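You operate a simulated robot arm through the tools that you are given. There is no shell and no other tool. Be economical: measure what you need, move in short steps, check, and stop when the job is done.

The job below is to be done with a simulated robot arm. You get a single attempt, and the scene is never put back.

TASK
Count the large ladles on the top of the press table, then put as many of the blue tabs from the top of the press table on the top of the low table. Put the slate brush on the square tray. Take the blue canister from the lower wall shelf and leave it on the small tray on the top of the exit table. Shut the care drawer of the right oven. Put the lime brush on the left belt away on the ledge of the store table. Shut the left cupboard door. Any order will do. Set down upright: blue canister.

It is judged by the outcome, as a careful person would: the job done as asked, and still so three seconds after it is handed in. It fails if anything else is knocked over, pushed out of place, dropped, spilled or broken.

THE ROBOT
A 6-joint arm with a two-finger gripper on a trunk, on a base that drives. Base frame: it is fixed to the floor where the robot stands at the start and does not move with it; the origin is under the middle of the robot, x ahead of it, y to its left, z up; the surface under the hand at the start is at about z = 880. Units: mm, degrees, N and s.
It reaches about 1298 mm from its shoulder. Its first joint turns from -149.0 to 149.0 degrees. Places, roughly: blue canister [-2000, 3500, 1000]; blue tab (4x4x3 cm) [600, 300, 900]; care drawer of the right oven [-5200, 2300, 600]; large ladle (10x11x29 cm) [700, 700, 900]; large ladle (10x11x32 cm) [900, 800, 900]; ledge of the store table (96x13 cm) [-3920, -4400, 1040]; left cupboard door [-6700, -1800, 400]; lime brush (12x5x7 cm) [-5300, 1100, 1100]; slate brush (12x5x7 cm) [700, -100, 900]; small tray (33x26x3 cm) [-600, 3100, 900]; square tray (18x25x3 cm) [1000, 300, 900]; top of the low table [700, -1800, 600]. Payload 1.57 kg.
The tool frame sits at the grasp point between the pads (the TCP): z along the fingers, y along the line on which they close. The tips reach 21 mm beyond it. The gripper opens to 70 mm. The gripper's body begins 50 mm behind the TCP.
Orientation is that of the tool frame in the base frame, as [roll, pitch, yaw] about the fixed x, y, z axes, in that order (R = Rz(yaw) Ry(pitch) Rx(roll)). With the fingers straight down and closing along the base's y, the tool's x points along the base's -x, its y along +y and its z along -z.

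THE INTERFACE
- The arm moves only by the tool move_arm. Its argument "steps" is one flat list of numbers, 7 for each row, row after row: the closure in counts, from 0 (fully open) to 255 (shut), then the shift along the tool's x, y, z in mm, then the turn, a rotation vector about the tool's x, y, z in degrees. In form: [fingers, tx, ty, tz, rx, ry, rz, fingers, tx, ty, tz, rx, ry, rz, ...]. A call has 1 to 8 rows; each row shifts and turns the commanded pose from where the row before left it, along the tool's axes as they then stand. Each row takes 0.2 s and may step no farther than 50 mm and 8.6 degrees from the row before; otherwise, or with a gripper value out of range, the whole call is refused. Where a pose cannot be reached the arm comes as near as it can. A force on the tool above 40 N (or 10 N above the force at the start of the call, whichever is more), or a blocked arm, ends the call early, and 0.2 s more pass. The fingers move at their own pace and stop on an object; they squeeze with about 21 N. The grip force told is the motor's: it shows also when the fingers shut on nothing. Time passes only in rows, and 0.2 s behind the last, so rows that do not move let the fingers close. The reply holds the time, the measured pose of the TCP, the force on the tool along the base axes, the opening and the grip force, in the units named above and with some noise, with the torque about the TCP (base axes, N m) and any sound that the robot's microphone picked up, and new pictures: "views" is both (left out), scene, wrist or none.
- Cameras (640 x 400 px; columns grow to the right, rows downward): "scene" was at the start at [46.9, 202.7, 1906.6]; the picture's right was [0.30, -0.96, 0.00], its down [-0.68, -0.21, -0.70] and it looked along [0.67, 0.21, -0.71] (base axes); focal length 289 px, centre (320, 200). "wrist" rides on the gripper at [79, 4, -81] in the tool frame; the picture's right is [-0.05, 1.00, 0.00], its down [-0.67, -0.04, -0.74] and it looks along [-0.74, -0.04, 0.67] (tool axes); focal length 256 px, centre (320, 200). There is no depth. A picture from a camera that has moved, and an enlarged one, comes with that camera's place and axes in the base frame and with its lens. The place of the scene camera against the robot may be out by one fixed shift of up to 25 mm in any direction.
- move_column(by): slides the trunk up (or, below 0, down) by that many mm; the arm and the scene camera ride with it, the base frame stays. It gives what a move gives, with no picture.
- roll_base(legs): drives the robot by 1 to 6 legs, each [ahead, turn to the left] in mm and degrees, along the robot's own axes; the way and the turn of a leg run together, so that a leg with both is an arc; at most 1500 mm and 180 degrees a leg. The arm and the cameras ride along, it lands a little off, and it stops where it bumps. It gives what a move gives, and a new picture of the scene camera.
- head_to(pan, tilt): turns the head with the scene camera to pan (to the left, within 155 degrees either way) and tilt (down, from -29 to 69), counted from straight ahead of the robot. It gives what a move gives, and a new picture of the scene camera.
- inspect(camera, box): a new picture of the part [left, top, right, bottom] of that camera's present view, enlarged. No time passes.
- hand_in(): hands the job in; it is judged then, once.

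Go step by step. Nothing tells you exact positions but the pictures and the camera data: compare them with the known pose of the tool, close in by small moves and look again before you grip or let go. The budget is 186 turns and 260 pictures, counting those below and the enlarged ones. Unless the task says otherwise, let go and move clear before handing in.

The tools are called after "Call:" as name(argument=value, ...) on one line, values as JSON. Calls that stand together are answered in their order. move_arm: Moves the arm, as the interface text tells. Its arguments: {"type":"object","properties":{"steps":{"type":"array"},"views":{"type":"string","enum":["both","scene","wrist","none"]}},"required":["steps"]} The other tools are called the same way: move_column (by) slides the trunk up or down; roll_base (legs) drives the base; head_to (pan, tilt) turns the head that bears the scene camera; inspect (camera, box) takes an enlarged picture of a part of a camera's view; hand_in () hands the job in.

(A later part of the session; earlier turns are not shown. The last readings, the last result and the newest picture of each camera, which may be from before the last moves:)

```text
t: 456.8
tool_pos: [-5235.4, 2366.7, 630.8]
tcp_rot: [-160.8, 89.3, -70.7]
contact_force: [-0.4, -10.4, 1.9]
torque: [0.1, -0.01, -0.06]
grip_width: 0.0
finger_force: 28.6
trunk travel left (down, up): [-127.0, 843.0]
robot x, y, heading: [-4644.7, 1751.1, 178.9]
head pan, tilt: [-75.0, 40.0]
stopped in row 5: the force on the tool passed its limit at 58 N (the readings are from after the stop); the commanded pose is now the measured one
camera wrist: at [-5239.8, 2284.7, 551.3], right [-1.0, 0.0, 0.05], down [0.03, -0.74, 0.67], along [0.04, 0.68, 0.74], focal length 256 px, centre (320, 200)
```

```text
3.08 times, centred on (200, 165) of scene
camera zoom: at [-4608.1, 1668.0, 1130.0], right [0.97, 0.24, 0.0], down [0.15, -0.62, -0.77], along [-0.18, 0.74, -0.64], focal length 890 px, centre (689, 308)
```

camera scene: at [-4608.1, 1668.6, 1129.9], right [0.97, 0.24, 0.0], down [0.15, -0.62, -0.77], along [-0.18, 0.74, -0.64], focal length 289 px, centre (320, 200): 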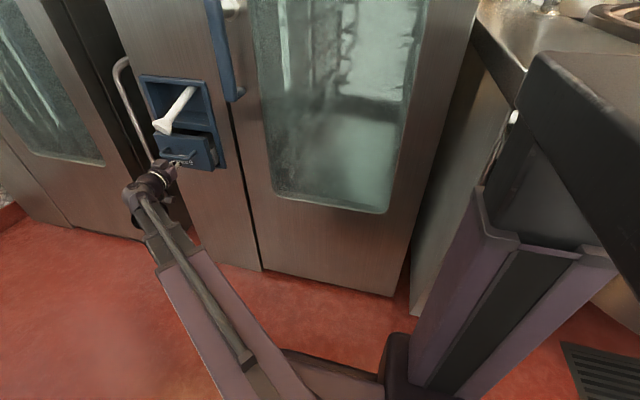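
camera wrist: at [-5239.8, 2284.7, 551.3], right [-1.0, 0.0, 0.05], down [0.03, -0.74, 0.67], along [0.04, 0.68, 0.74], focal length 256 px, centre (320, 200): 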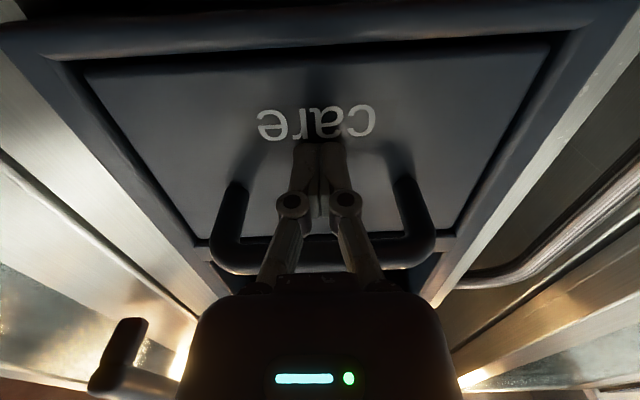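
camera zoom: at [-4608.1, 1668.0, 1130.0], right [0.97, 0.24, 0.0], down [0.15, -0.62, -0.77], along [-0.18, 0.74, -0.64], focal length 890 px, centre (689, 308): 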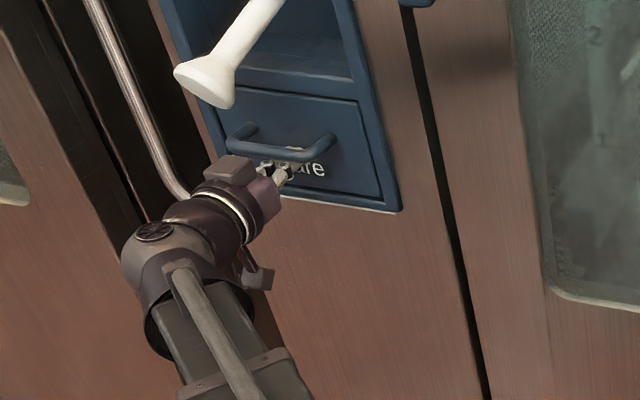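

The drawer is flush in its frame. I back out, raise, and return the hand to vertical with the fingers closing along y for the lime brush.

Call:
move_arm(steps=[255, 0, 0, -45, 0, 0, 0, 255, 0, 0, -45, 0, 0, 0, 255, 0, 0, -45, 0, 0, 0, 255, 0, 0, -45, 0, 0, 0, 255, 0, 0, -45, 0, 0, 0, 255, 0, -4, -45, 0, 0, 0, 255, 0, -4, -45, 0, 0, 0, 255, 0, -4, -45, 0, 0, 0], views="none")

Call:
move_arm(steps=[255, 0, 0, -48, 0, 0, 0, 255, 0, 0, -48, 0, 0, 0, 255, 0, 0, -48, 0, 0, 0], views="none")

Call:
move_column(by=400)

Call:
move_column(by=320)

Call:
move_arm(steps=[200, 0, 0, 0, 0, 8.4, 0, 200, 0, 0, 0, 0, 8.4, 0, 200, 0, 0, 0, 0, 8.4, 0, 200, 0, 0, 0, 0, 8.4, 0, 200, 0, 0, 0, 0, 8.4, 0, 200, 0, 0, 0, 0, 8.4, 0, 200, 0, 0, 0, 0, 8.4, 0, 200, 0, 0, 0, 0, 8.4, 0], views="none")

Call:
move_arm(steps=[200, 0, 0, 0, 0, 8.4, 0, 200, 0, 0, 0, 0, 8.4, 0, 200, 0, 0, 0, 0, 6, 0, 200, 0, 0, 0, 0, 0, -8.4, 200, 0, 0, 0, 0, 0, -8.4, 200, 0, 0, 0, 0, 0, -8.4, 200, 0, 0, 0, 0, 0, -8.4, 200, 0, 0, 0, 0, 0, -8.4], views="none")

Call:
move_arm(steps=[90, 0, 0, 0, 0, 0, -8.4, 90, 0, 0, 0, 0, 0, -8.4, 90, 0, 0, 0, 0, 0, -8.4, 90, 0, 0, 0, 0, 0, -8.4, 90, 0, 0, 0, 0, 0, -8.4, 90, 0, 0, 0, 0, 0, -6], views="scene")

```text
t: 458.6
tool_pos: [-5225.1, 2008.1, 629.6]
tcp_rot: [-163.3, 89.3, -73.4]
contact_force: [-0.8, 0.1, -0.6]
torque: [0.01, -0.02, 0.01]
grip_width: 0.0
finger_force: 28.5
trunk travel left (down, up): [-127.0, 843.0]
robot x, y, heading: [-4643.9, 1755.7, 178.9]
head pan, tilt: [-75.0, 40.0]
```

```text
t: 459.4
tool_pos: [-5224.7, 1864.3, 629.5]
tcp_rot: [-164.1, 89.3, -74.1]
contact_force: [0.1, -0.6, -0.9]
torque: [0.01, -0.01, -0.03]
grip_width: 0.1
finger_force: 28.6
out of reach, approached as far as the arm can: row 1
trunk travel left (down, up): [-127.0, 843.0]
robot x, y, heading: [-4643.1, 1756.9, 178.8]
head pan, tilt: [-75.0, 40.0]
```

```text
t: 463.2
tool_pos: [-5224.1, 1864.5, 1029.5]
tcp_rot: [-162.8, 89.3, -72.9]
contact_force: [-0.2, -0.7, 1.0]
torque: [-0.02, 0.02, -0.02]
grip_width: 0.0
finger_force: 28.7
trunk travel left (down, up): [-527.0, 443.0]
robot x, y, heading: [-4644.1, 1756.6, 179.1]
head pan, tilt: [-75.0, 40.0]
```

```text
t: 466.4
tool_pos: [-5225.1, 1864.1, 1349.7]
tcp_rot: [-162.9, 89.3, -72.7]
contact_force: [-0.2, -0.5, 0.1]
torque: [0.03, -0.02, -0.01]
grip_width: 0.0
finger_force: 28.3
trunk travel left (down, up): [-847.0, 123.0]
robot x, y, heading: [-4643.6, 1753.9, 178.9]
head pan, tilt: [-75.0, 40.0]
```

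```text
t: 468.2
tool_pos: [-5226.0, 1864.6, 1178.2]
tcp_rot: [-179.9, 22.0, -89.8]
contact_force: [-0.2, -0.6, -0.1]
torque: [-0.03, -0.03, -0.01]
grip_width: 14.9
finger_force: 0.0
out of reach, approached as far as the arm can: row 1, 2, 3, 4, 5, 6, 7, 8
trunk travel left (down, up): [-847.0, 123.0]
robot x, y, heading: [-4645.4, 1755.6, 179.1]
head pan, tilt: [-75.0, 40.0]
```

```text
t: 470.0
tool_pos: [-5226.3, 1863.6, 1165.9]
tcp_rot: [179.7, -0.7, -47.9]
contact_force: [0.4, 0.8, -0.2]
torque: [-0.01, 0.0, -0.01]
grip_width: 15.0
finger_force: 0.0
out of reach, approached as far as the arm can: row 1, 2
trunk travel left (down, up): [-847.0, 123.0]
robot x, y, heading: [-4643.4, 1756.1, 178.6]
head pan, tilt: [-75.0, 40.0]
```

```text
t: 471.4
tool_pos: [-5225.5, 1864.5, 1165.2]
tcp_rot: [179.3, -0.2, 0.2]
contact_force: [0.5, 0.1, 0.1]
torque: [-0.04, 0.0, 0.0]
grip_width: 45.1
finger_force: 0.1
trunk travel left (down, up): [-847.0, 123.0]
robot x, y, heading: [-4643.7, 1756.3, 178.9]
head pan, tilt: [-75.0, 40.0]
camera scene: at [-4608.0, 1668.6, 1849.9], right [0.97, 0.24, 0.0], down [0.15, -0.62, -0.77], along [-0.18, 0.74, -0.64], focal length 289 px, centre (320, 200)
```

scene: 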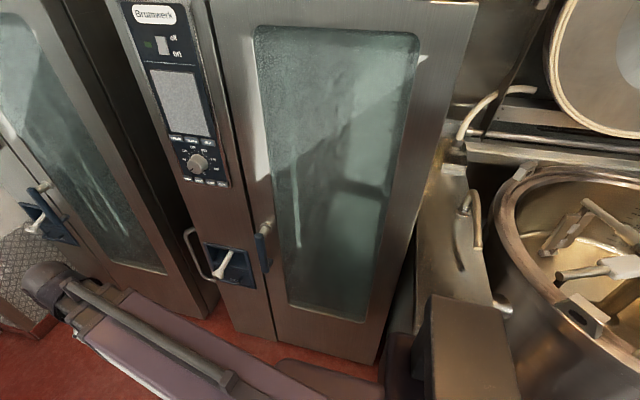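

Drawer shut confirmed. I swing the hand over toward the lime brush.

Call:
move_column(by=45)

Call:
move_arm(steps=[90, 2, 48.5, 0, 0, 0, 0, 90, 2, 48.5, 0, 0, 0, 0, 90, 2, 48.5, 0, 0, 0, 0, 90, 2, 48.5, 0, 0, 0, 0, 90, 2, 48.5, 0, 0, 0, 0, 90, 2, 48.5, 0, 0, 0, 0, 90, 2, 48.5, 0, 0, 0, 0, 90, 2, 48.5, 0, 0, 0, 0], views="none")

Call:
move_arm(steps=[90, 2, 48.5, 0, 0, 0, 0, 90, 2, 48.5, 0, 0, 0, 0, 90, 2, 48.5, 0, 0, 0, 0, 90, 2, 48.5, 0, 0, 0, 0, 90, 2, 48.5, 0, 0, 0, 0, 90, 2, 48.5, 0, 0, 0, 0, 90, 2, 48.5, 0, 0, 0, 0, 90, 2, 48.5, 0, 0, 0, 0], views="wrist")

Call:
head_to(pan=40, tilt=40)

```text
t: 472.2
tool_pos: [-5225.0, 1864.6, 1210.9]
tcp_rot: [179.4, -0.2, 0.0]
contact_force: [-0.2, 0.2, 0.2]
torque: [0.0, 0.01, -0.02]
grip_width: 45.1
finger_force: 0.1
trunk travel left (down, up): [-892.0, 78.0]
robot x, y, heading: [-4642.3, 1754.4, 178.4]
head pan, tilt: [-75.0, 40.0]
```

```text
t: 474.0
tool_pos: [-5212.0, 1472.3, 1209.7]
tcp_rot: [179.4, -0.2, 0.0]
contact_force: [0.1, -0.6, 0.1]
torque: [0.02, 0.02, 0.01]
grip_width: 45.2
finger_force: 0.0
out of reach, approached as far as the arm can: row 2
trunk travel left (down, up): [-892.0, 78.0]
robot x, y, heading: [-4646.3, 1756.0, 178.8]
head pan, tilt: [-75.0, 40.0]
```

```text
t: 475.8
tool_pos: [-5194.8, 1086.2, 1210.5]
tcp_rot: [179.4, -0.2, 0.0]
contact_force: [0.2, 0.2, -0.3]
torque: [0.01, 0.02, 0.05]
grip_width: 45.1
finger_force: 0.0
out of reach, approached as far as the arm can: row 4
trunk travel left (down, up): [-892.0, 78.0]
robot x, y, heading: [-4642.6, 1755.3, 179.0]
head pan, tilt: [-75.0, 40.0]
camera wrist: at [-5115.9, 1082.3, 1291.2], right [-0.05, -1.0, 0.01], down [-0.67, 0.04, 0.74], along [-0.74, 0.03, -0.67], focal length 256 px, centre (320, 200)
```

wrist: 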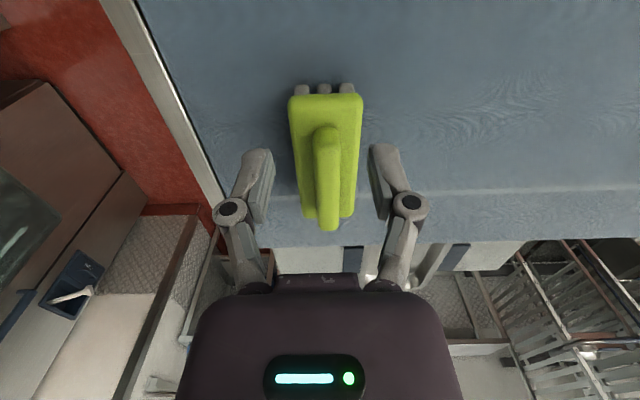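

```text
t: 477.8
tool_pos: [-5196.0, 1087.5, 1210.5]
tcp_rot: [179.5, -0.2, 0.0]
contact_force: [-0.5, 0.4, 0.6]
torque: [0.0, 0.0, -0.04]
grip_width: 45.4
finger_force: 0.1
trunk travel left (down, up): [-892.0, 78.0]
robot x, y, heading: [-4647.0, 1754.8, 178.9]
head pan, tilt: [40.0, 40.0]
camera scene: at [-4654.0, 1532.7, 1894.9], right [-0.63, 0.78, 0.0], down [0.5, 0.4, -0.77], along [-0.6, -0.48, -0.64], focal length 289 px, centre (320, 200)
```

scene: 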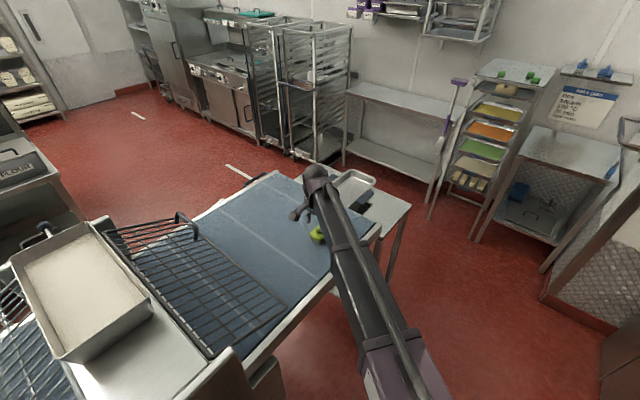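

The lime brush is right below: handle centre ≈(-5236,1083), top z≈1172. I align and lower to 1168.

Call:
move_arm(steps=[90, -40, 3, 0, 0, 0, 0], views="none")

Call:
move_column(by=-42)

Call:
move_arm(steps=[90, 0, 0, 0, 0, 0, 0], views="wrist")

```text
t: 478.2
tool_pos: [-5236.6, 1082.9, 1208.7]
tcp_rot: [179.5, -0.2, 0.0]
contact_force: [-1.1, 1.0, -0.6]
torque: [0.01, -0.01, -0.02]
grip_width: 45.0
finger_force: 0.1
trunk travel left (down, up): [-892.0, 78.0]
robot x, y, heading: [-4647.7, 1757.1, 179.0]
head pan, tilt: [40.0, 40.0]
```

```text
t: 479.0
tool_pos: [-5234.1, 1083.6, 1168.2]
tcp_rot: [179.3, -0.2, 0.1]
contact_force: [-0.1, 0.2, -0.4]
torque: [0.03, 0.04, -0.03]
grip_width: 45.3
finger_force: 0.1
trunk travel left (down, up): [-850.0, 120.0]
robot x, y, heading: [-4642.7, 1752.4, 178.8]
head pan, tilt: [40.0, 40.0]
```

```text
t: 479.4
tool_pos: [-5235.0, 1083.0, 1168.6]
tcp_rot: [179.4, -0.2, 0.0]
contact_force: [0.1, 0.8, 0.1]
torque: [0.03, 0.01, -0.01]
grip_width: 45.1
finger_force: 0.2
trunk travel left (down, up): [-850.0, 120.0]
robot x, y, heading: [-4639.3, 1755.4, 178.9]
head pan, tilt: [40.0, 40.0]
camera wrist: at [-5155.1, 1080.5, 1249.7], right [-0.05, -1.0, 0.01], down [-0.67, 0.04, 0.74], along [-0.74, 0.03, -0.67], focal length 256 px, centre (320, 200)
```

wrist: 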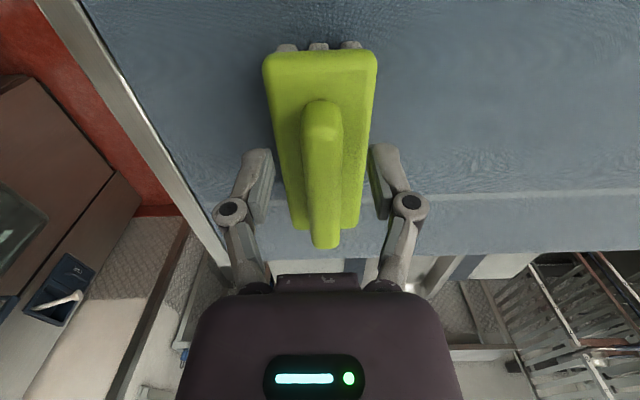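

Call:
move_column(by=-14)

Call:
move_arm(steps=[90, 0, 0, 0, 0, 0, 0], views="wrist")

```text
t: 480.1
tool_pos: [-5233.4, 1086.2, 1156.7]
tcp_rot: [179.4, -0.3, -0.1]
contact_force: [2.2, 2.6, 19.7]
torque: [0.01, 0.0, -0.05]
grip_width: 48.2
finger_force: 7.6
trunk travel left (down, up): [-836.0, 134.0]
robot x, y, heading: [-4645.5, 1756.7, 178.8]
head pan, tilt: [40.0, 40.0]
```

```text
t: 480.4
tool_pos: [-5232.8, 1086.2, 1154.5]
tcp_rot: [179.2, -0.2, 0.0]
contact_force: [1.4, 1.5, 15.6]
torque: [-0.1, -0.01, -0.05]
grip_width: 47.6
finger_force: 6.6
trunk travel left (down, up): [-836.0, 134.0]
robot x, y, heading: [-4642.4, 1756.5, 178.7]
head pan, tilt: [40.0, 40.0]
camera wrist: at [-5153.8, 1081.6, 1236.7], right [-0.05, -1.0, 0.01], down [-0.67, 0.04, 0.74], along [-0.74, 0.03, -0.67], focal length 256 px, centre (320, 200)
```

wrist: 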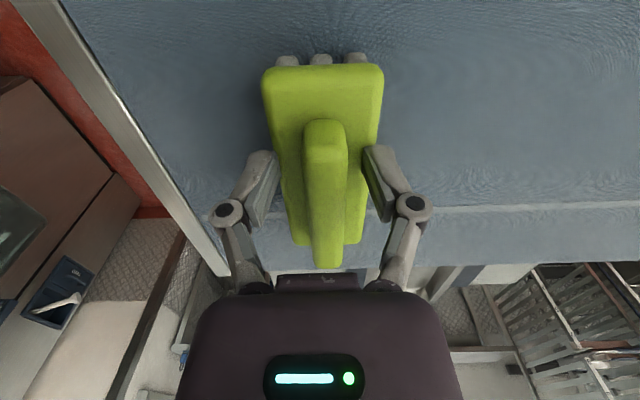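

The fingertips met the brush body; raise 8 mm and grip the handle.

Call:
move_column(by=9)

Call:
move_arm(steps=[255, 0, 0, 0, 0, 0, 0, 255, 0, 0, 0, 0, 0, 0, 255, 0, 0, 0, 0, 0, 0], views="wrist")

```text
t: 481.0
tool_pos: [-5234.6, 1084.9, 1163.7]
tcp_rot: [179.3, -0.2, 0.0]
contact_force: [0.4, 0.8, 0.0]
torque: [0.0, 0.0, 0.02]
grip_width: 45.2
finger_force: 0.1
trunk travel left (down, up): [-845.0, 125.0]
robot x, y, heading: [-4643.9, 1756.8, 178.7]
head pan, tilt: [40.0, 40.0]
```

```text
t: 481.8
tool_pos: [-5234.6, 1085.2, 1164.2]
tcp_rot: [179.4, -0.2, 0.1]
contact_force: [1.9, -0.2, 0.5]
torque: [0.03, 0.05, -0.03]
grip_width: 17.4
finger_force: 20.6
trunk travel left (down, up): [-845.0, 125.0]
robot x, y, heading: [-4643.4, 1754.5, 178.9]
head pan, tilt: [40.0, 40.0]
camera wrist: at [-5154.9, 1080.6, 1244.8], right [-0.05, -1.0, 0.01], down [-0.67, 0.04, 0.74], along [-0.74, 0.03, -0.67], focal length 256 px, centre (320, 200)
```

wrist: 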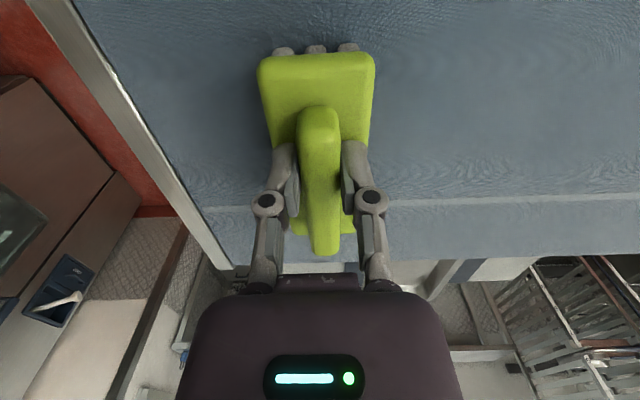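

Brush gripped. I lift, bring the arm to the front, then drive west and arc left into the southbound walkway.

Call:
move_column(by=70)

Call:
move_arm(steps=[255, 2, -48, 0, 0, 0, 0, 255, 2, -48, 0, 0, 0, 0, 255, 2, -48, 0, 0, 0, 0, 255, 2, -48, 0, 0, 0, 0, 255, 2, -48, 0, 0, 0, 0, 255, 2, -48, 0, 0, 0, 0, 255, 2, -48, 0, 0, 0, 0, 255, 2, -48, 0, 0, 0, 0], views="none")

Call:
move_arm(steps=[255, 2, -48, 0, 0, 0, 0, 255, 2, -48, 0, 0, 0, 0, 255, 2, -48, 0, 0, 0, 0, 255, 2, -48, 0, 0, 0, 0, 255, 2, -48, 0, 0, 0, 0, 255, 2, -40, 0, 0, 0, 0], views="wrist")

Call:
roll_base(legs=[[0, 8], [1130, 0], [870, 83]])

Call:
head_to(pan=5, tilt=22)

```text
t: 482.9
tool_pos: [-5234.6, 1084.2, 1234.5]
tcp_rot: [179.4, -0.2, 0.0]
contact_force: [0.0, -0.4, -1.1]
torque: [-0.02, -0.04, -0.01]
grip_width: 17.7
finger_force: 21.0
trunk travel left (down, up): [-915.0, 55.0]
robot x, y, heading: [-4645.5, 1753.8, 178.8]
head pan, tilt: [40.0, 40.0]
```

```text
t: 484.7
tool_pos: [-5219.6, 1467.9, 1234.7]
tcp_rot: [179.3, -0.2, 0.1]
contact_force: [0.5, 0.7, -0.5]
torque: [-0.02, -0.01, 0.01]
grip_width: 17.5
finger_force: 20.5
out of reach, approached as far as the arm can: row 7
trunk travel left (down, up): [-915.0, 55.0]
robot x, y, heading: [-4642.2, 1756.9, 178.9]
head pan, tilt: [40.0, 40.0]
```

```text
t: 486.1
tool_pos: [-5206.5, 1750.0, 1232.6]
tcp_rot: [179.3, -0.1, 0.0]
contact_force: [-0.3, 0.1, -2.1]
torque: [-0.01, -0.02, 0.0]
grip_width: 17.5
finger_force: 20.5
out of reach, approached as far as the arm can: row 6
trunk travel left (down, up): [-915.0, 55.0]
robot x, y, heading: [-4642.3, 1754.2, 178.8]
head pan, tilt: [40.0, 40.0]
camera wrist: at [-5127.5, 1747.4, 1314.7], right [-0.05, -1.0, 0.01], down [-0.67, 0.04, 0.74], along [-0.74, 0.03, -0.67], focal length 256 px, centre (320, 200)
```

wrist: 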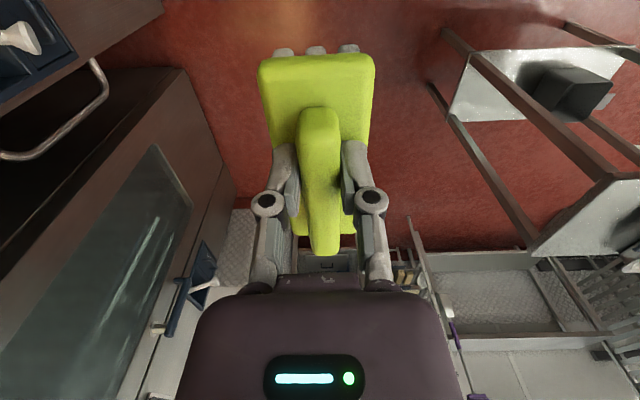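

```text
t: 499.0
tool_pos: [-6329.3, 499.9, 1233.3]
tcp_rot: [179.2, -0.2, 87.0]
contact_force: [-1.1, -1.3, -1.4]
torque: [0.03, -0.02, 0.03]
grip_width: 17.6
finger_force: 21.2
trunk travel left (down, up): [-915.0, 55.0]
robot x, y, heading: [-6305.2, 1062.2, -94.3]
head pan, tilt: [40.0, 40.0]
cut short: leg 3
camera scene: at [-6068.1, 1025.9, 1918.0], right [-0.81, -0.58, 0.0], down [-0.37, 0.52, -0.77], along [0.45, -0.62, -0.64], focal length 289 px, centre (320, 200)
```

scene: 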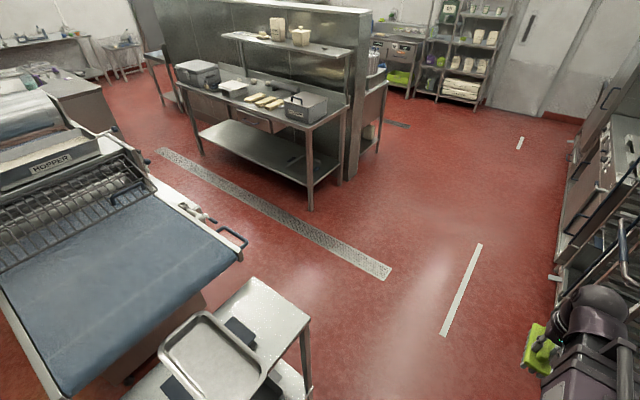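

```text
t: 500.0
tool_pos: [-6330.0, 499.1, 1233.5]
tcp_rot: [179.4, -0.2, 86.9]
contact_force: [0.6, 0.2, -1.1]
torque: [0.01, 0.02, -0.02]
grip_width: 17.0
finger_force: 20.8
trunk travel left (down, up): [-915.0, 55.0]
robot x, y, heading: [-6305.6, 1062.4, -94.5]
head pan, tilt: [5.0, 22.0]
camera scene: at [-6115.2, 1003.1, 1946.1], right [-1.0, -0.01, 0.0], down [-0.01, 0.37, -0.93], along [0.01, -0.93, -0.37], focal length 289 px, centre (320, 200)
```

scene: 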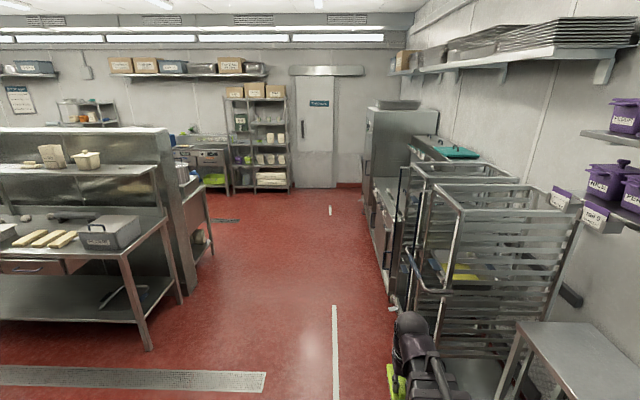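

Call:
inspect(camera="scene", box=[340, 130, 500, 330])

Call:
inspect(camera="scene", box=[100, 60, 320, 220])

```text
2.00 times, centred on (420, 230) of scene
camera zoom: at [-6115.2, 1003.1, 1946.1], right [-1.0, -0.01, 0.0], down [-0.01, 0.37, -0.93], along [0.01, -0.93, -0.37], focal length 579 px, centre (120, 140)
```

zoom: 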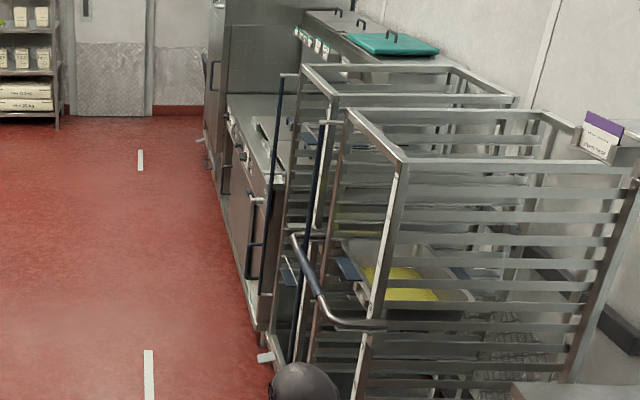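

```text
2.50 times, centred on (210, 140) of scene
camera zoom: at [-6115.2, 1003.1, 1946.1], right [-1.0, -0.01, 0.0], down [-0.01, 0.37, -0.93], along [0.01, -0.93, -0.37], focal length 724 px, centre (595, 350)
```

zoom: 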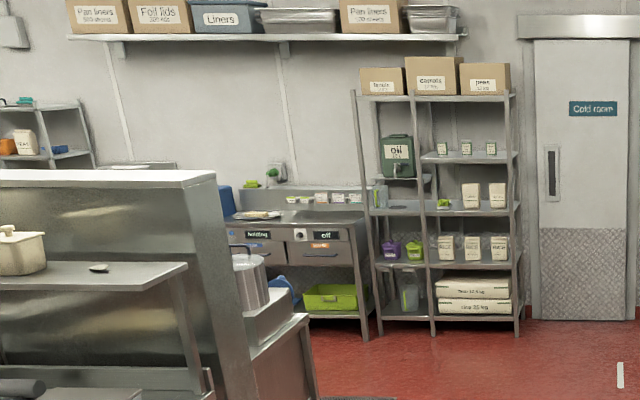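

The walkway south is clear; the store table with its ledge is far ahead on the left of the rack, and the cupboards are on the right. I drive south in part and look at the cupboard doors.

Call:
roll_base(legs=[[0, 12], [1500, 0]])

Call:
head_to(pan=-25, tilt=30)

```text
t: 510.2
tool_pos: [-6065.6, -1003.8, 1234.0]
tcp_rot: [179.4, -0.1, 96.1]
contact_force: [0.8, 0.3, -2.3]
torque: [-0.02, 0.04, 0.03]
grip_width: 17.6
finger_force: 20.4
trunk travel left (down, up): [-915.0, 55.0]
robot x, y, heading: [-6131.6, -445.4, -84.8]
head pan, tilt: [5.0, 22.0]
camera scene: at [-5935.9, -474.4, 1946.1], right [-0.98, -0.17, 0.0], down [-0.07, 0.37, -0.93], along [0.16, -0.91, -0.37], focal length 289 px, centre (320, 200)
```

scene: 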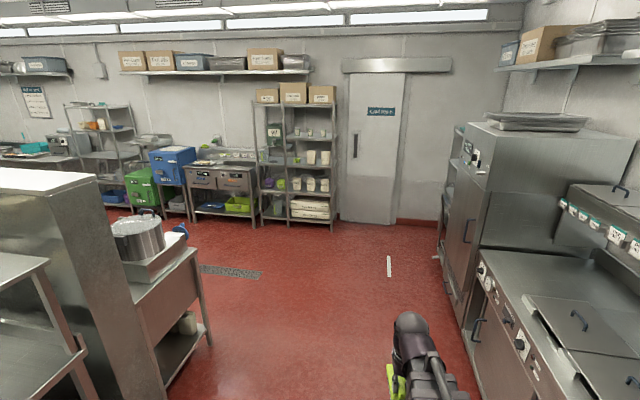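

```text
t: 511.2
tool_pos: [-6065.1, -1003.2, 1233.5]
tcp_rot: [179.4, -0.1, 96.2]
contact_force: [-0.1, -0.3, -1.1]
torque: [0.04, -0.01, -0.02]
grip_width: 17.6
finger_force: 21.1
trunk travel left (down, up): [-915.0, 55.0]
robot x, y, heading: [-6136.4, -443.3, -84.9]
head pan, tilt: [-25.0, 30.0]
camera scene: at [-5982.9, -467.8, 1933.3], right [-0.94, 0.34, 0.0], down [0.17, 0.47, -0.87], along [-0.29, -0.81, -0.5], focal length 289 px, centre (320, 200)
```

scene: 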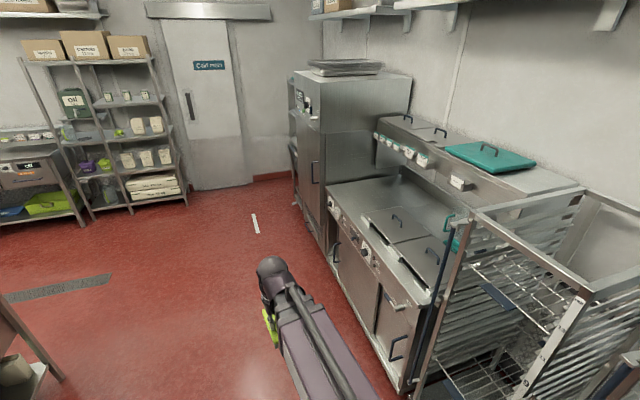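

Call:
inspect(camera="scene", box=[310, 180, 470, 400])

```text
1.82 times, centred on (390, 290) of scene
camera zoom: at [-5982.9, -467.8, 1933.3], right [-0.94, 0.34, 0.0], down [0.17, 0.47, -0.87], along [-0.29, -0.81, -0.5], focal length 526 px, centre (193, 36)
```

zoom: 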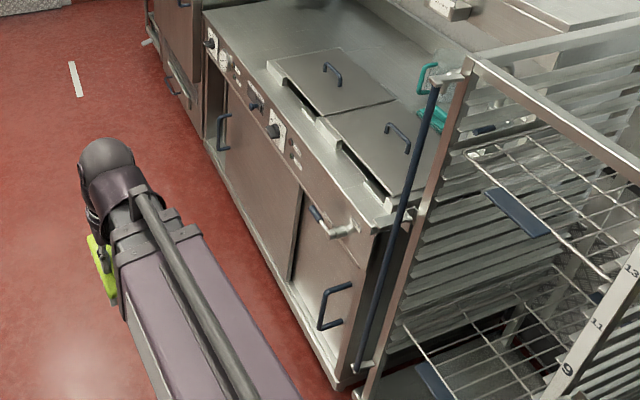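

The left cupboard seems to have a panel not fully across its opening; I'll handle it after the brush. I continue south, then turn east toward the store table.

Call:
roll_base(legs=[[1500, 0], [1300, 0], [0, 85]])

Call:
head_to(pan=-40, tilt=25)

```text
t: 533.3
tool_pos: [-5306.3, -3147.3, 1232.8]
tcp_rot: [179.4, -0.2, -177.3]
contact_force: [-0.6, 0.1, -1.8]
torque: [0.0, 0.04, -0.02]
grip_width: 17.5
finger_force: 21.1
trunk travel left (down, up): [-915.0, 55.0]
robot x, y, heading: [-5867.7, -3181.3, 1.1]
head pan, tilt: [-25.0, 30.0]
camera scene: at [-5819.8, -3044.9, 1933.1], right [-0.4, -0.92, 0.0], down [-0.46, 0.2, -0.87], along [0.79, -0.35, -0.5], focal length 289 px, centre (320, 200)
```

scene: 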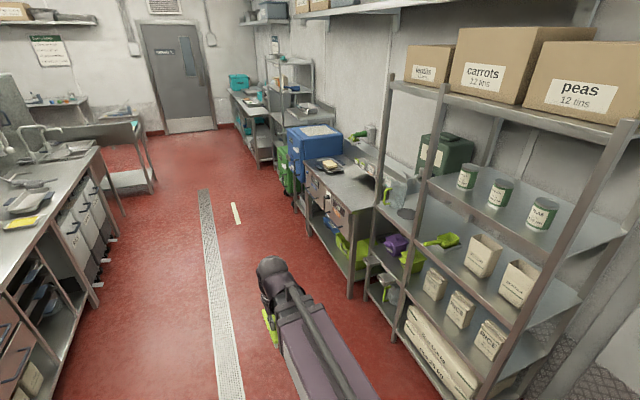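

```text
t: 534.1
tool_pos: [-5305.6, -3149.1, 1233.7]
tcp_rot: [179.5, -0.2, -177.3]
contact_force: [-0.8, 0.0, -1.1]
torque: [-0.01, 0.02, 0.04]
grip_width: 17.7
finger_force: 21.2
trunk travel left (down, up): [-915.0, 55.0]
robot x, y, heading: [-5869.9, -3180.4, 1.9]
head pan, tilt: [-40.0, 25.0]
camera scene: at [-5832.0, -3067.6, 1941.2], right [-0.62, -0.78, 0.0], down [-0.33, 0.26, -0.91], along [0.71, -0.56, -0.42], focal length 289 px, centre (320, 200)
```

scene: 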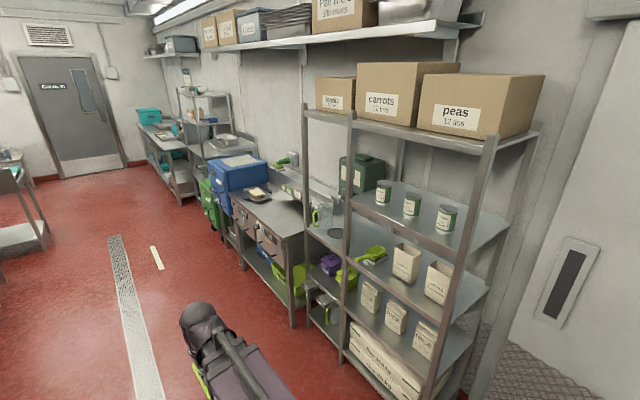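

Call:
roll_base(legs=[[1500, -2], [560, 0], [0, -90]])

Call:
head_to(pan=0, tilt=38)

```text
t: 552.3
tool_pos: [-3841.3, -3712.0, 1233.1]
tcp_rot: [179.3, -0.2, 91.7]
contact_force: [0.4, -0.7, -0.5]
torque: [0.02, -0.02, -0.03]
grip_width: 17.4
finger_force: 20.8
trunk travel left (down, up): [-915.0, 55.0]
robot x, y, heading: [-3866.3, -3147.7, -89.7]
head pan, tilt: [-40.0, 25.0]
camera scene: at [-3739.2, -3172.6, 1941.3], right [-0.77, 0.64, 0.0], down [0.27, 0.33, -0.91], along [-0.58, -0.7, -0.42], focal length 289 px, centre (320, 200)
```

scene: 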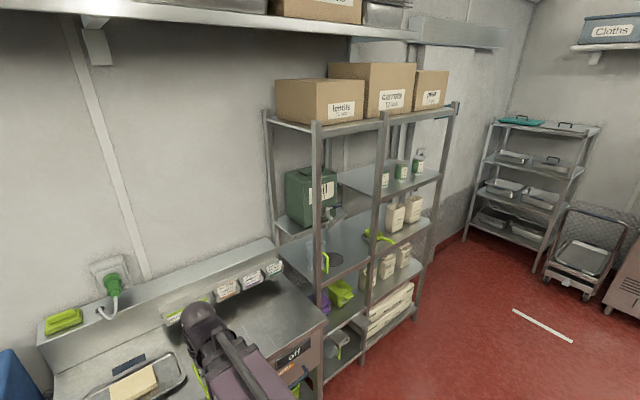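

```text
t: 553.4
tool_pos: [-3840.9, -3710.9, 1233.2]
tcp_rot: [179.3, -0.3, 91.6]
contact_force: [0.3, -0.5, -0.4]
torque: [0.06, 0.03, 0.0]
grip_width: 17.3
finger_force: 21.2
trunk travel left (down, up): [-915.0, 55.0]
robot x, y, heading: [-3863.0, -3150.5, -89.4]
head pan, tilt: [0.0, 38.0]
camera scene: at [-3678.3, -3187.0, 1920.9], right [-1.0, -0.01, 0.0], down [-0.01, 0.62, -0.79], along [0.01, -0.79, -0.62], focal length 289 px, centre (320, 200)
```

scene: 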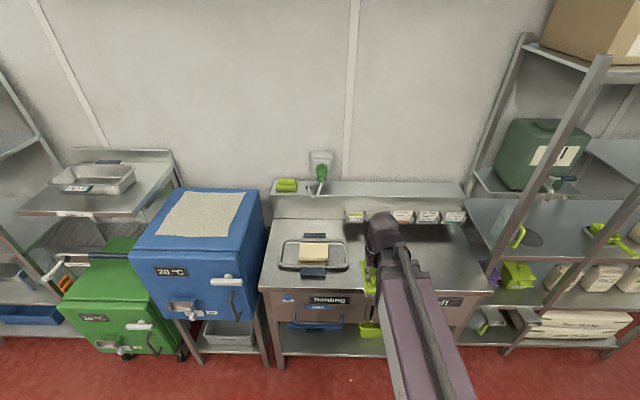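

The ledge runs behind the table; a lime sponge and a plug are at its left end, the right part is free. I enlarge it.

Call:
inspect(camera="scene", box=[260, 150, 480, 250])

Call:
move_arm(steps=[255, 0, 0, 0, 0, 0, 0], views="wrist")

```text
2.91 times, centred on (370, 200) of scene
camera zoom: at [-3678.3, -3187.0, 1920.9], right [-1.0, -0.01, 0.0], down [-0.01, 0.62, -0.79], along [0.01, -0.79, -0.62], focal length 842 px, centre (174, 200)
```

zoom: 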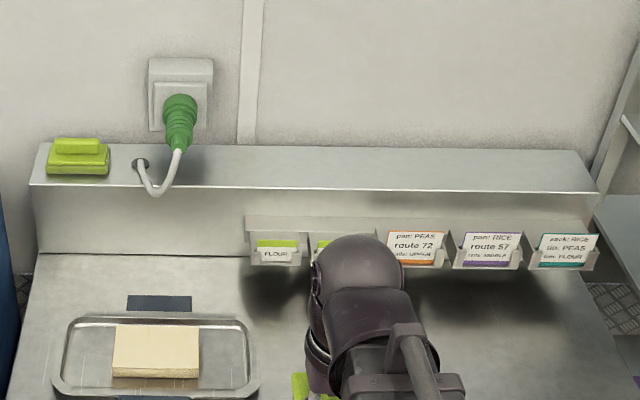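

```text
t: 553.8
tool_pos: [-3839.5, -3711.8, 1232.6]
tcp_rot: [179.3, -0.1, 91.7]
contact_force: [-0.5, -0.1, -1.1]
torque: [0.01, 0.01, 0.01]
grip_width: 17.5
finger_force: 20.9
trunk travel left (down, up): [-915.0, 55.0]
robot x, y, heading: [-3864.9, -3147.8, -89.2]
head pan, tilt: [0.0, 38.0]
camera wrist: at [-3839.3, -3632.7, 1314.7], right [1.0, -0.02, 0.01], down [-0.02, -0.67, 0.74], along [-0.01, -0.74, -0.67], focal length 256 px, centre (320, 200)
```

wrist: 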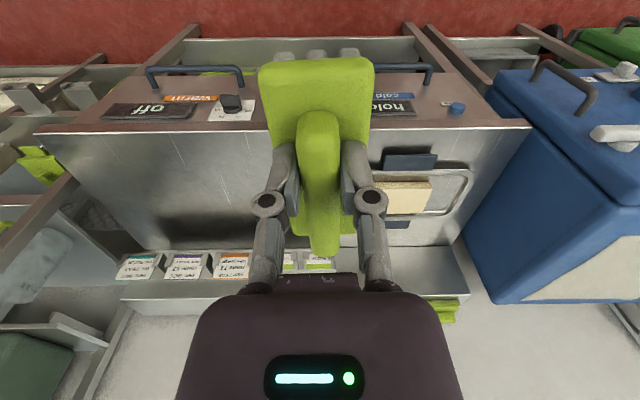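

I'll turn the brush so its length runs along the ledge. First I drive 250 mm closer and rotate the hand 90°.

Call:
roll_base(legs=[[270, 0]])

Call:
move_arm(steps=[255, -20, 0, 0, 0, 0, 8.4, 255, 0, 0, 0, 0, 0, 8.4, 255, 0, 0, 0, 0, 0, 8.4, 255, 0, 0, 0, 0, 0, 8.4, 255, 0, 0, 0, 0, 0, 8.4, 255, 0, 0, 0, 0, 0, 8.4, 255, 0, 0, 0, 0, 0, 8.4, 255, 0, 0, 0, 0, 0, 8.4], views="none")

Call:
move_arm(steps=[255, 0, 0, 0, 0, 0, 8.4, 255, 0, 0, 0, 0, 0, 8.4, 255, 0, 0, 0, 0, 0, 7.4], views="both")

```text
t: 556.0
tool_pos: [-3836.7, -3986.5, 1233.4]
tcp_rot: [179.3, -0.3, 91.7]
contact_force: [-0.4, -0.2, -0.3]
torque: [0.05, -0.01, 0.02]
grip_width: 17.5
finger_force: 20.8
trunk travel left (down, up): [-915.0, 55.0]
robot x, y, heading: [-3866.4, -3420.2, -89.4]
head pan, tilt: [0.0, 38.0]
camera scene: at [-3675.6, -3461.2, 1920.9], right [-1.0, -0.01, 0.0], down [-0.01, 0.62, -0.79], along [0.01, -0.79, -0.62], focal length 289 px, centre (320, 200)
```

scene: 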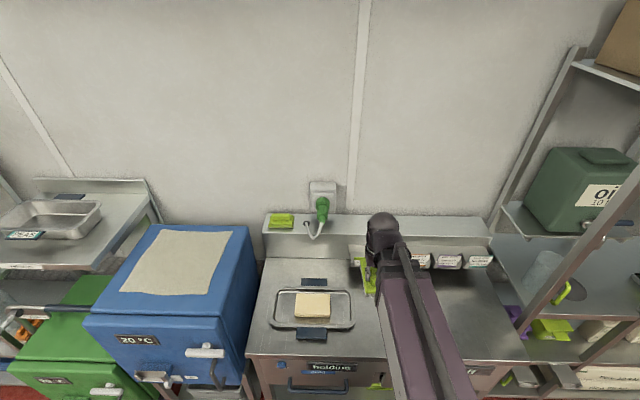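

```text
t: 557.8
tool_pos: [-3837.6, -4003.8, 1233.1]
tcp_rot: [-180.0, -0.7, 24.4]
contact_force: [0.3, -0.5, -0.8]
torque: [-0.02, -0.03, 0.01]
grip_width: 17.4
finger_force: 20.4
trunk travel left (down, up): [-915.0, 55.0]
robot x, y, heading: [-3863.2, -3422.3, -89.5]
head pan, tilt: [0.0, 38.0]
```

```text
t: 558.6
tool_pos: [-3836.9, -4003.9, 1232.4]
tcp_rot: [-179.8, -0.6, 0.2]
contact_force: [0.6, 0.4, -0.4]
torque: [-0.01, 0.0, 0.03]
grip_width: 17.4
finger_force: 21.0
trunk travel left (down, up): [-915.0, 55.0]
robot x, y, heading: [-3861.8, -3420.3, -89.5]
head pan, tilt: [0.0, 38.0]
camera scene: at [-3675.7, -3459.8, 1920.9], right [-1.0, -0.01, 0.0], down [-0.01, 0.62, -0.79], along [0.01, -0.79, -0.62], focal length 289 px, centre (320, 200)
camera wrist: at [-3758.2, -4008.9, 1315.3], right [-0.05, -1.0, 0.0], down [-0.67, 0.03, 0.74], along [-0.74, 0.04, -0.68], focal length 256 px, centre (320, 200)
```

scene: 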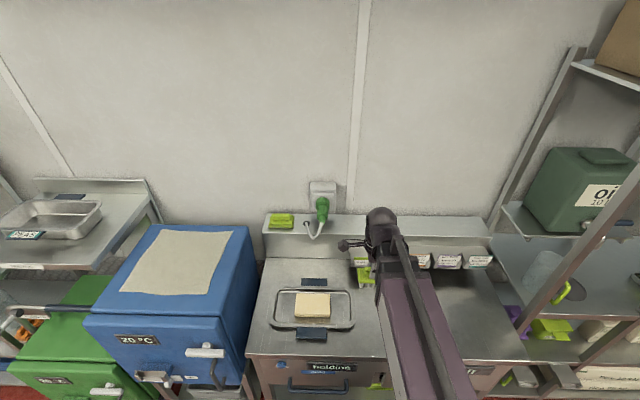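
wrist: 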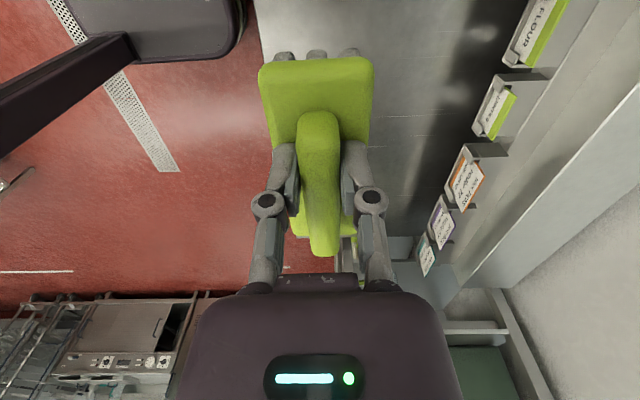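

The ledge spans y≈-4343…-4447 at z≈1040. I move the brush above (-4020,-4388).

Call:
move_arm(steps=[255, -20.3, 42.6, 0, 0, 0, 0, 255, -20.3, 42.6, 0, 0, 0, 0, 255, -20.3, 42.6, 0, 0, 0, 0, 255, -20.3, 42.6, 0, 0, 0, 0, 255, -20.3, 42.6, 0, 0, 0, 0, 255, -20.3, 42.6, 0, 0, 0, 0, 255, -20.3, 42.6, 0, 0, 0, 0, 255, -20.3, 42.6, 0, 0, 0, 0], views="none")

Call:
move_column(by=-70)

Call:
move_arm(steps=[255, -10, 22, 0, 0, 0, 0, 255, -10, 21, 0, 0, 0, 0], views="both")

Call:
inspect(camera="scene", box=[340, 150, 500, 280])

```text
t: 560.4
tool_pos: [-3996.0, -4347.9, 1231.9]
tcp_rot: [-179.8, -0.7, 0.4]
contact_force: [0.8, -1.3, -1.6]
torque: [0.02, -0.01, 0.0]
grip_width: 17.3
finger_force: 20.8
trunk travel left (down, up): [-915.0, 55.0]
robot x, y, heading: [-3859.5, -3421.0, -89.5]
head pan, tilt: [0.0, 38.0]
```

```text
t: 561.5
tool_pos: [-3995.3, -4346.8, 1164.0]
tcp_rot: [-179.7, -0.8, 0.3]
contact_force: [-0.6, -0.9, -1.2]
torque: [0.01, -0.04, -0.02]
grip_width: 17.5
finger_force: 21.1
trunk travel left (down, up): [-845.0, 125.0]
robot x, y, heading: [-3860.2, -3423.6, -89.4]
head pan, tilt: [0.0, 38.0]
```

```text
t: 562.1
tool_pos: [-4015.4, -4391.7, 1163.0]
tcp_rot: [-179.8, -0.7, 0.4]
contact_force: [-0.3, 0.5, -1.0]
torque: [0.0, -0.02, -0.05]
grip_width: 17.6
finger_force: 21.2
trunk travel left (down, up): [-845.0, 125.0]
robot x, y, heading: [-3861.3, -3421.1, -89.6]
head pan, tilt: [0.0, 38.0]
camera scene: at [-3675.8, -3460.4, 1850.9], right [-1.0, -0.01, 0.0], down [-0.01, 0.62, -0.79], along [0.01, -0.79, -0.62], focal length 289 px, centre (320, 200)
camera wrist: at [-3936.0, -4395.4, 1244.9], right [-0.05, -1.0, -0.01], down [-0.67, 0.03, 0.74], along [-0.74, 0.04, -0.68], focal length 256 px, centre (320, 200)
```

scene: 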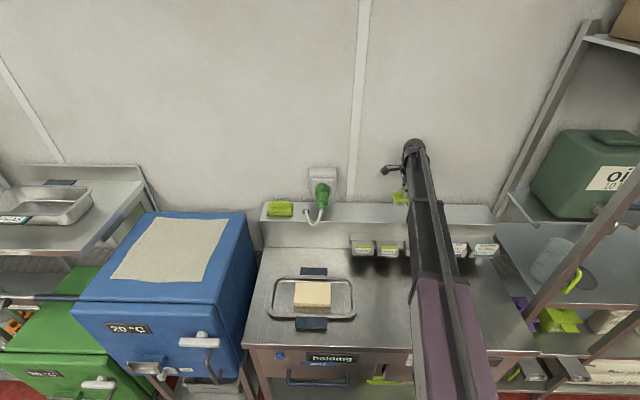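
wrist: 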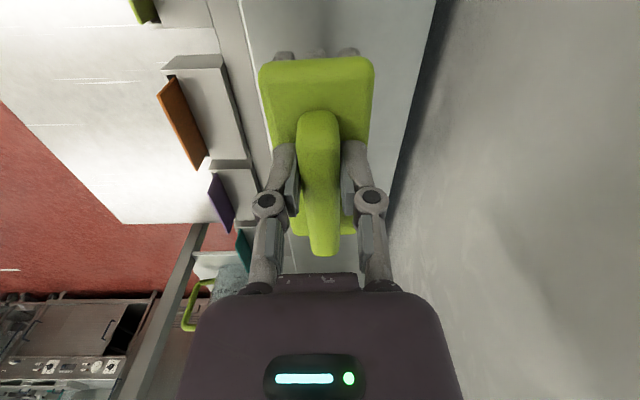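

```text
3.08 times, centred on (420, 215) of scene
camera zoom: at [-3675.8, -3460.4, 1850.9], right [-1.0, -0.01, 0.0], down [-0.01, 0.62, -0.79], along [0.01, -0.79, -0.62], focal length 890 px, centre (12, 154)
```

zoom: 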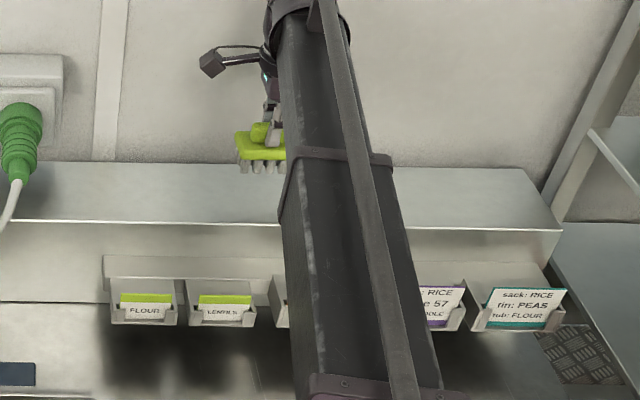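

The ledge lies y -4341…-4477; the brush is well over it. I nudge 8 mm in and lower.

Call:
move_arm(steps=[255, 0, 8, 0, 0, 0, 0], views="none")

Call:
move_column(by=-52)

Call:
move_column(by=-5)

Call:
move_arm(steps=[255, 0, 0, 0, 0, 0, 0], views="wrist")

```text
t: 562.5
tool_pos: [-4015.2, -4398.7, 1161.4]
tcp_rot: [-179.7, -0.7, 0.4]
contact_force: [0.4, 0.6, -0.7]
torque: [-0.01, 0.0, 0.0]
grip_width: 17.5
finger_force: 21.1
trunk travel left (down, up): [-845.0, 125.0]
robot x, y, heading: [-3867.1, -3422.6, -89.4]
head pan, tilt: [0.0, 38.0]
```

```text
t: 563.4
tool_pos: [-4014.8, -4397.4, 1111.2]
tcp_rot: [-179.7, -0.7, 0.3]
contact_force: [0.6, -0.1, -1.0]
torque: [0.01, -0.02, 0.04]
grip_width: 17.7
finger_force: 21.4
trunk travel left (down, up): [-793.0, 177.0]
robot x, y, heading: [-3861.6, -3422.1, -89.2]
head pan, tilt: [0.0, 38.0]
```

```text
t: 563.9
tool_pos: [-4014.7, -4398.7, 1108.0]
tcp_rot: [-179.9, -0.8, 0.3]
contact_force: [-0.6, 0.1, -0.7]
torque: [-0.01, -0.05, 0.01]
grip_width: 17.5
finger_force: 20.8
trunk travel left (down, up): [-788.0, 182.0]
robot x, y, heading: [-3859.0, -3421.6, -89.4]
head pan, tilt: [0.0, 38.0]
```

```text
t: 564.3
tool_pos: [-4014.7, -4398.8, 1106.8]
tcp_rot: [-179.8, -0.7, 0.3]
contact_force: [0.0, 0.0, -0.4]
torque: [0.03, -0.01, 0.02]
grip_width: 17.5
finger_force: 20.9
trunk travel left (down, up): [-788.0, 182.0]
robot x, y, heading: [-3860.3, -3419.9, -89.2]
head pan, tilt: [0.0, 38.0]
camera wrist: at [-3935.9, -4402.4, 1188.2], right [-0.05, -1.0, 0.0], down [-0.67, 0.03, 0.74], along [-0.74, 0.04, -0.68], focal length 256 px, centre (320, 200)
```

wrist: 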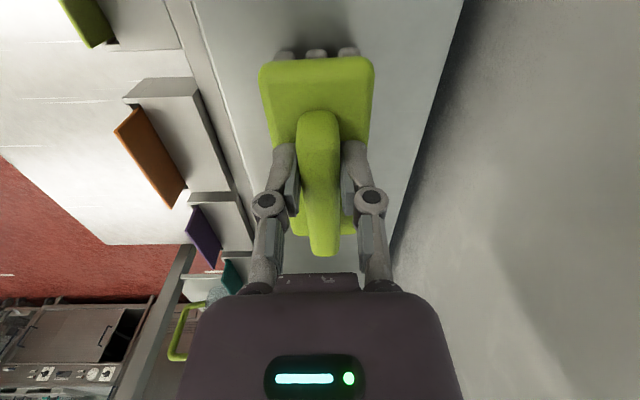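

Call:
move_column(by=-4)

Call:
move_column(by=-3)

```text
t: 564.9
tool_pos: [-4014.5, -4397.8, 1103.5]
tcp_rot: [-179.9, -0.5, 0.5]
contact_force: [1.6, -1.7, 10.8]
torque: [-0.07, 0.31, 0.07]
grip_width: 17.3
finger_force: 20.4
trunk travel left (down, up): [-784.0, 186.0]
robot x, y, heading: [-3863.4, -3422.8, -89.4]
head pan, tilt: [0.0, 38.0]
```

```text
t: 565.4
tool_pos: [-4014.3, -4397.4, 1101.6]
tcp_rot: [-179.8, -0.8, 0.3]
contact_force: [1.3, -1.8, 14.4]
torque: [-0.08, -0.07, 0.04]
grip_width: 17.5
finger_force: 21.0
trunk travel left (down, up): [-781.0, 189.0]
robot x, y, heading: [-3861.6, -3422.8, -89.7]
head pan, tilt: [0.0, 38.0]
```

The brush rests on the ledge. I release, lift, and verify.

Call:
move_arm(steps=[130, 0, 0, 0, 0, 0, 0, 130, 0, 0, 0, 0, 0, 0], views="none")

Call:
move_column(by=130)

Call:
move_arm(steps=[130, 20, -43, 0, 0, 0, 0, 130, 20, -43, 0, 0, 0, 0, 130, 20, -43, 0, 0, 0, 0, 130, 20, -43, 0, 0, 0, 0, 130, 20, -43, 0, 0, 0, 0, 130, 20, -43, 0, 0, 0, 0, 130, 20, -43, 0, 0, 0, 0, 130, 20, -43, 0, 0, 0, 0], views="both")

Call:
inspect(camera="scene", box=[340, 150, 500, 280])

```text
t: 566.0
tool_pos: [-4014.3, -4398.9, 1099.3]
tcp_rot: [-179.8, -0.7, 0.3]
contact_force: [-0.7, 0.5, 1.1]
torque: [-0.04, 0.02, 0.0]
grip_width: 33.9
finger_force: 0.1
trunk travel left (down, up): [-781.0, 189.0]
robot x, y, heading: [-3857.0, -3422.6, -89.2]
head pan, tilt: [0.0, 38.0]
```

```text
t: 567.6
tool_pos: [-4014.6, -4398.3, 1230.3]
tcp_rot: [-179.8, -0.7, 0.2]
contact_force: [0.6, -0.1, 0.5]
torque: [-0.02, 0.01, 0.0]
grip_width: 34.1
finger_force: 0.0
trunk travel left (down, up): [-911.0, 59.0]
robot x, y, heading: [-3861.0, -3419.4, -89.3]
head pan, tilt: [0.0, 38.0]
```

```text
t: 569.4
tool_pos: [-3856.4, -4052.7, 1230.4]
tcp_rot: [-179.7, -0.6, 0.2]
contact_force: [0.1, 0.6, -0.4]
torque: [-0.03, 0.01, -0.01]
grip_width: 34.5
finger_force: 0.1
out of reach, approached as far as the arm can: row 5, 7
trunk travel left (down, up): [-911.0, 59.0]
robot x, y, heading: [-3857.0, -3421.3, -89.4]
head pan, tilt: [0.0, 38.0]
camera scene: at [-3675.1, -3458.1, 1916.9], right [-1.0, -0.01, 0.0], down [-0.01, 0.61, -0.79], along [0.01, -0.79, -0.61], focal length 289 px, centre (320, 200)
camera wrist: at [-3777.3, -4057.3, 1311.8], right [-0.05, -1.0, 0.0], down [-0.67, 0.03, 0.74], along [-0.74, 0.04, -0.68], focal length 256 px, centre (320, 200)
```

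scene: 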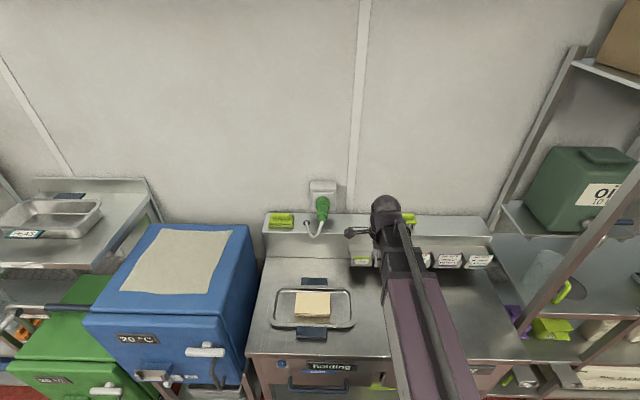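
wrist: 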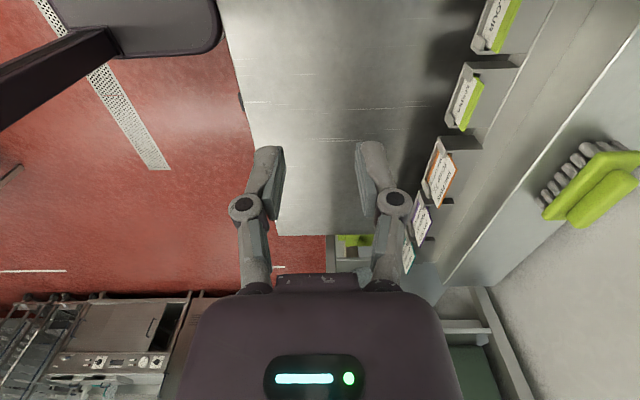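

```text
3.08 times, centred on (420, 215) of scene
camera zoom: at [-3675.1, -3458.1, 1916.9], right [-1.0, -0.01, 0.0], down [-0.01, 0.61, -0.79], along [0.01, -0.79, -0.61], focal length 890 px, centre (12, 154)
```

zoom: 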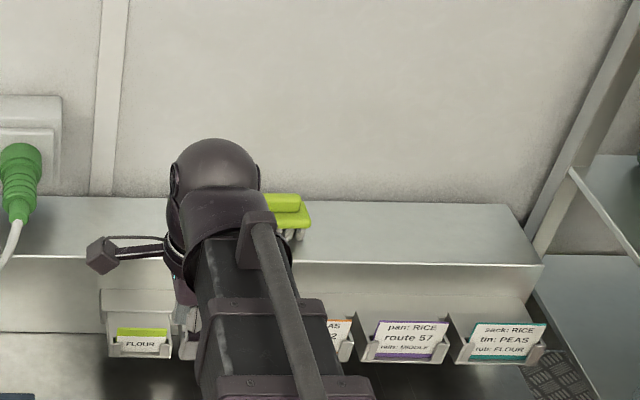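

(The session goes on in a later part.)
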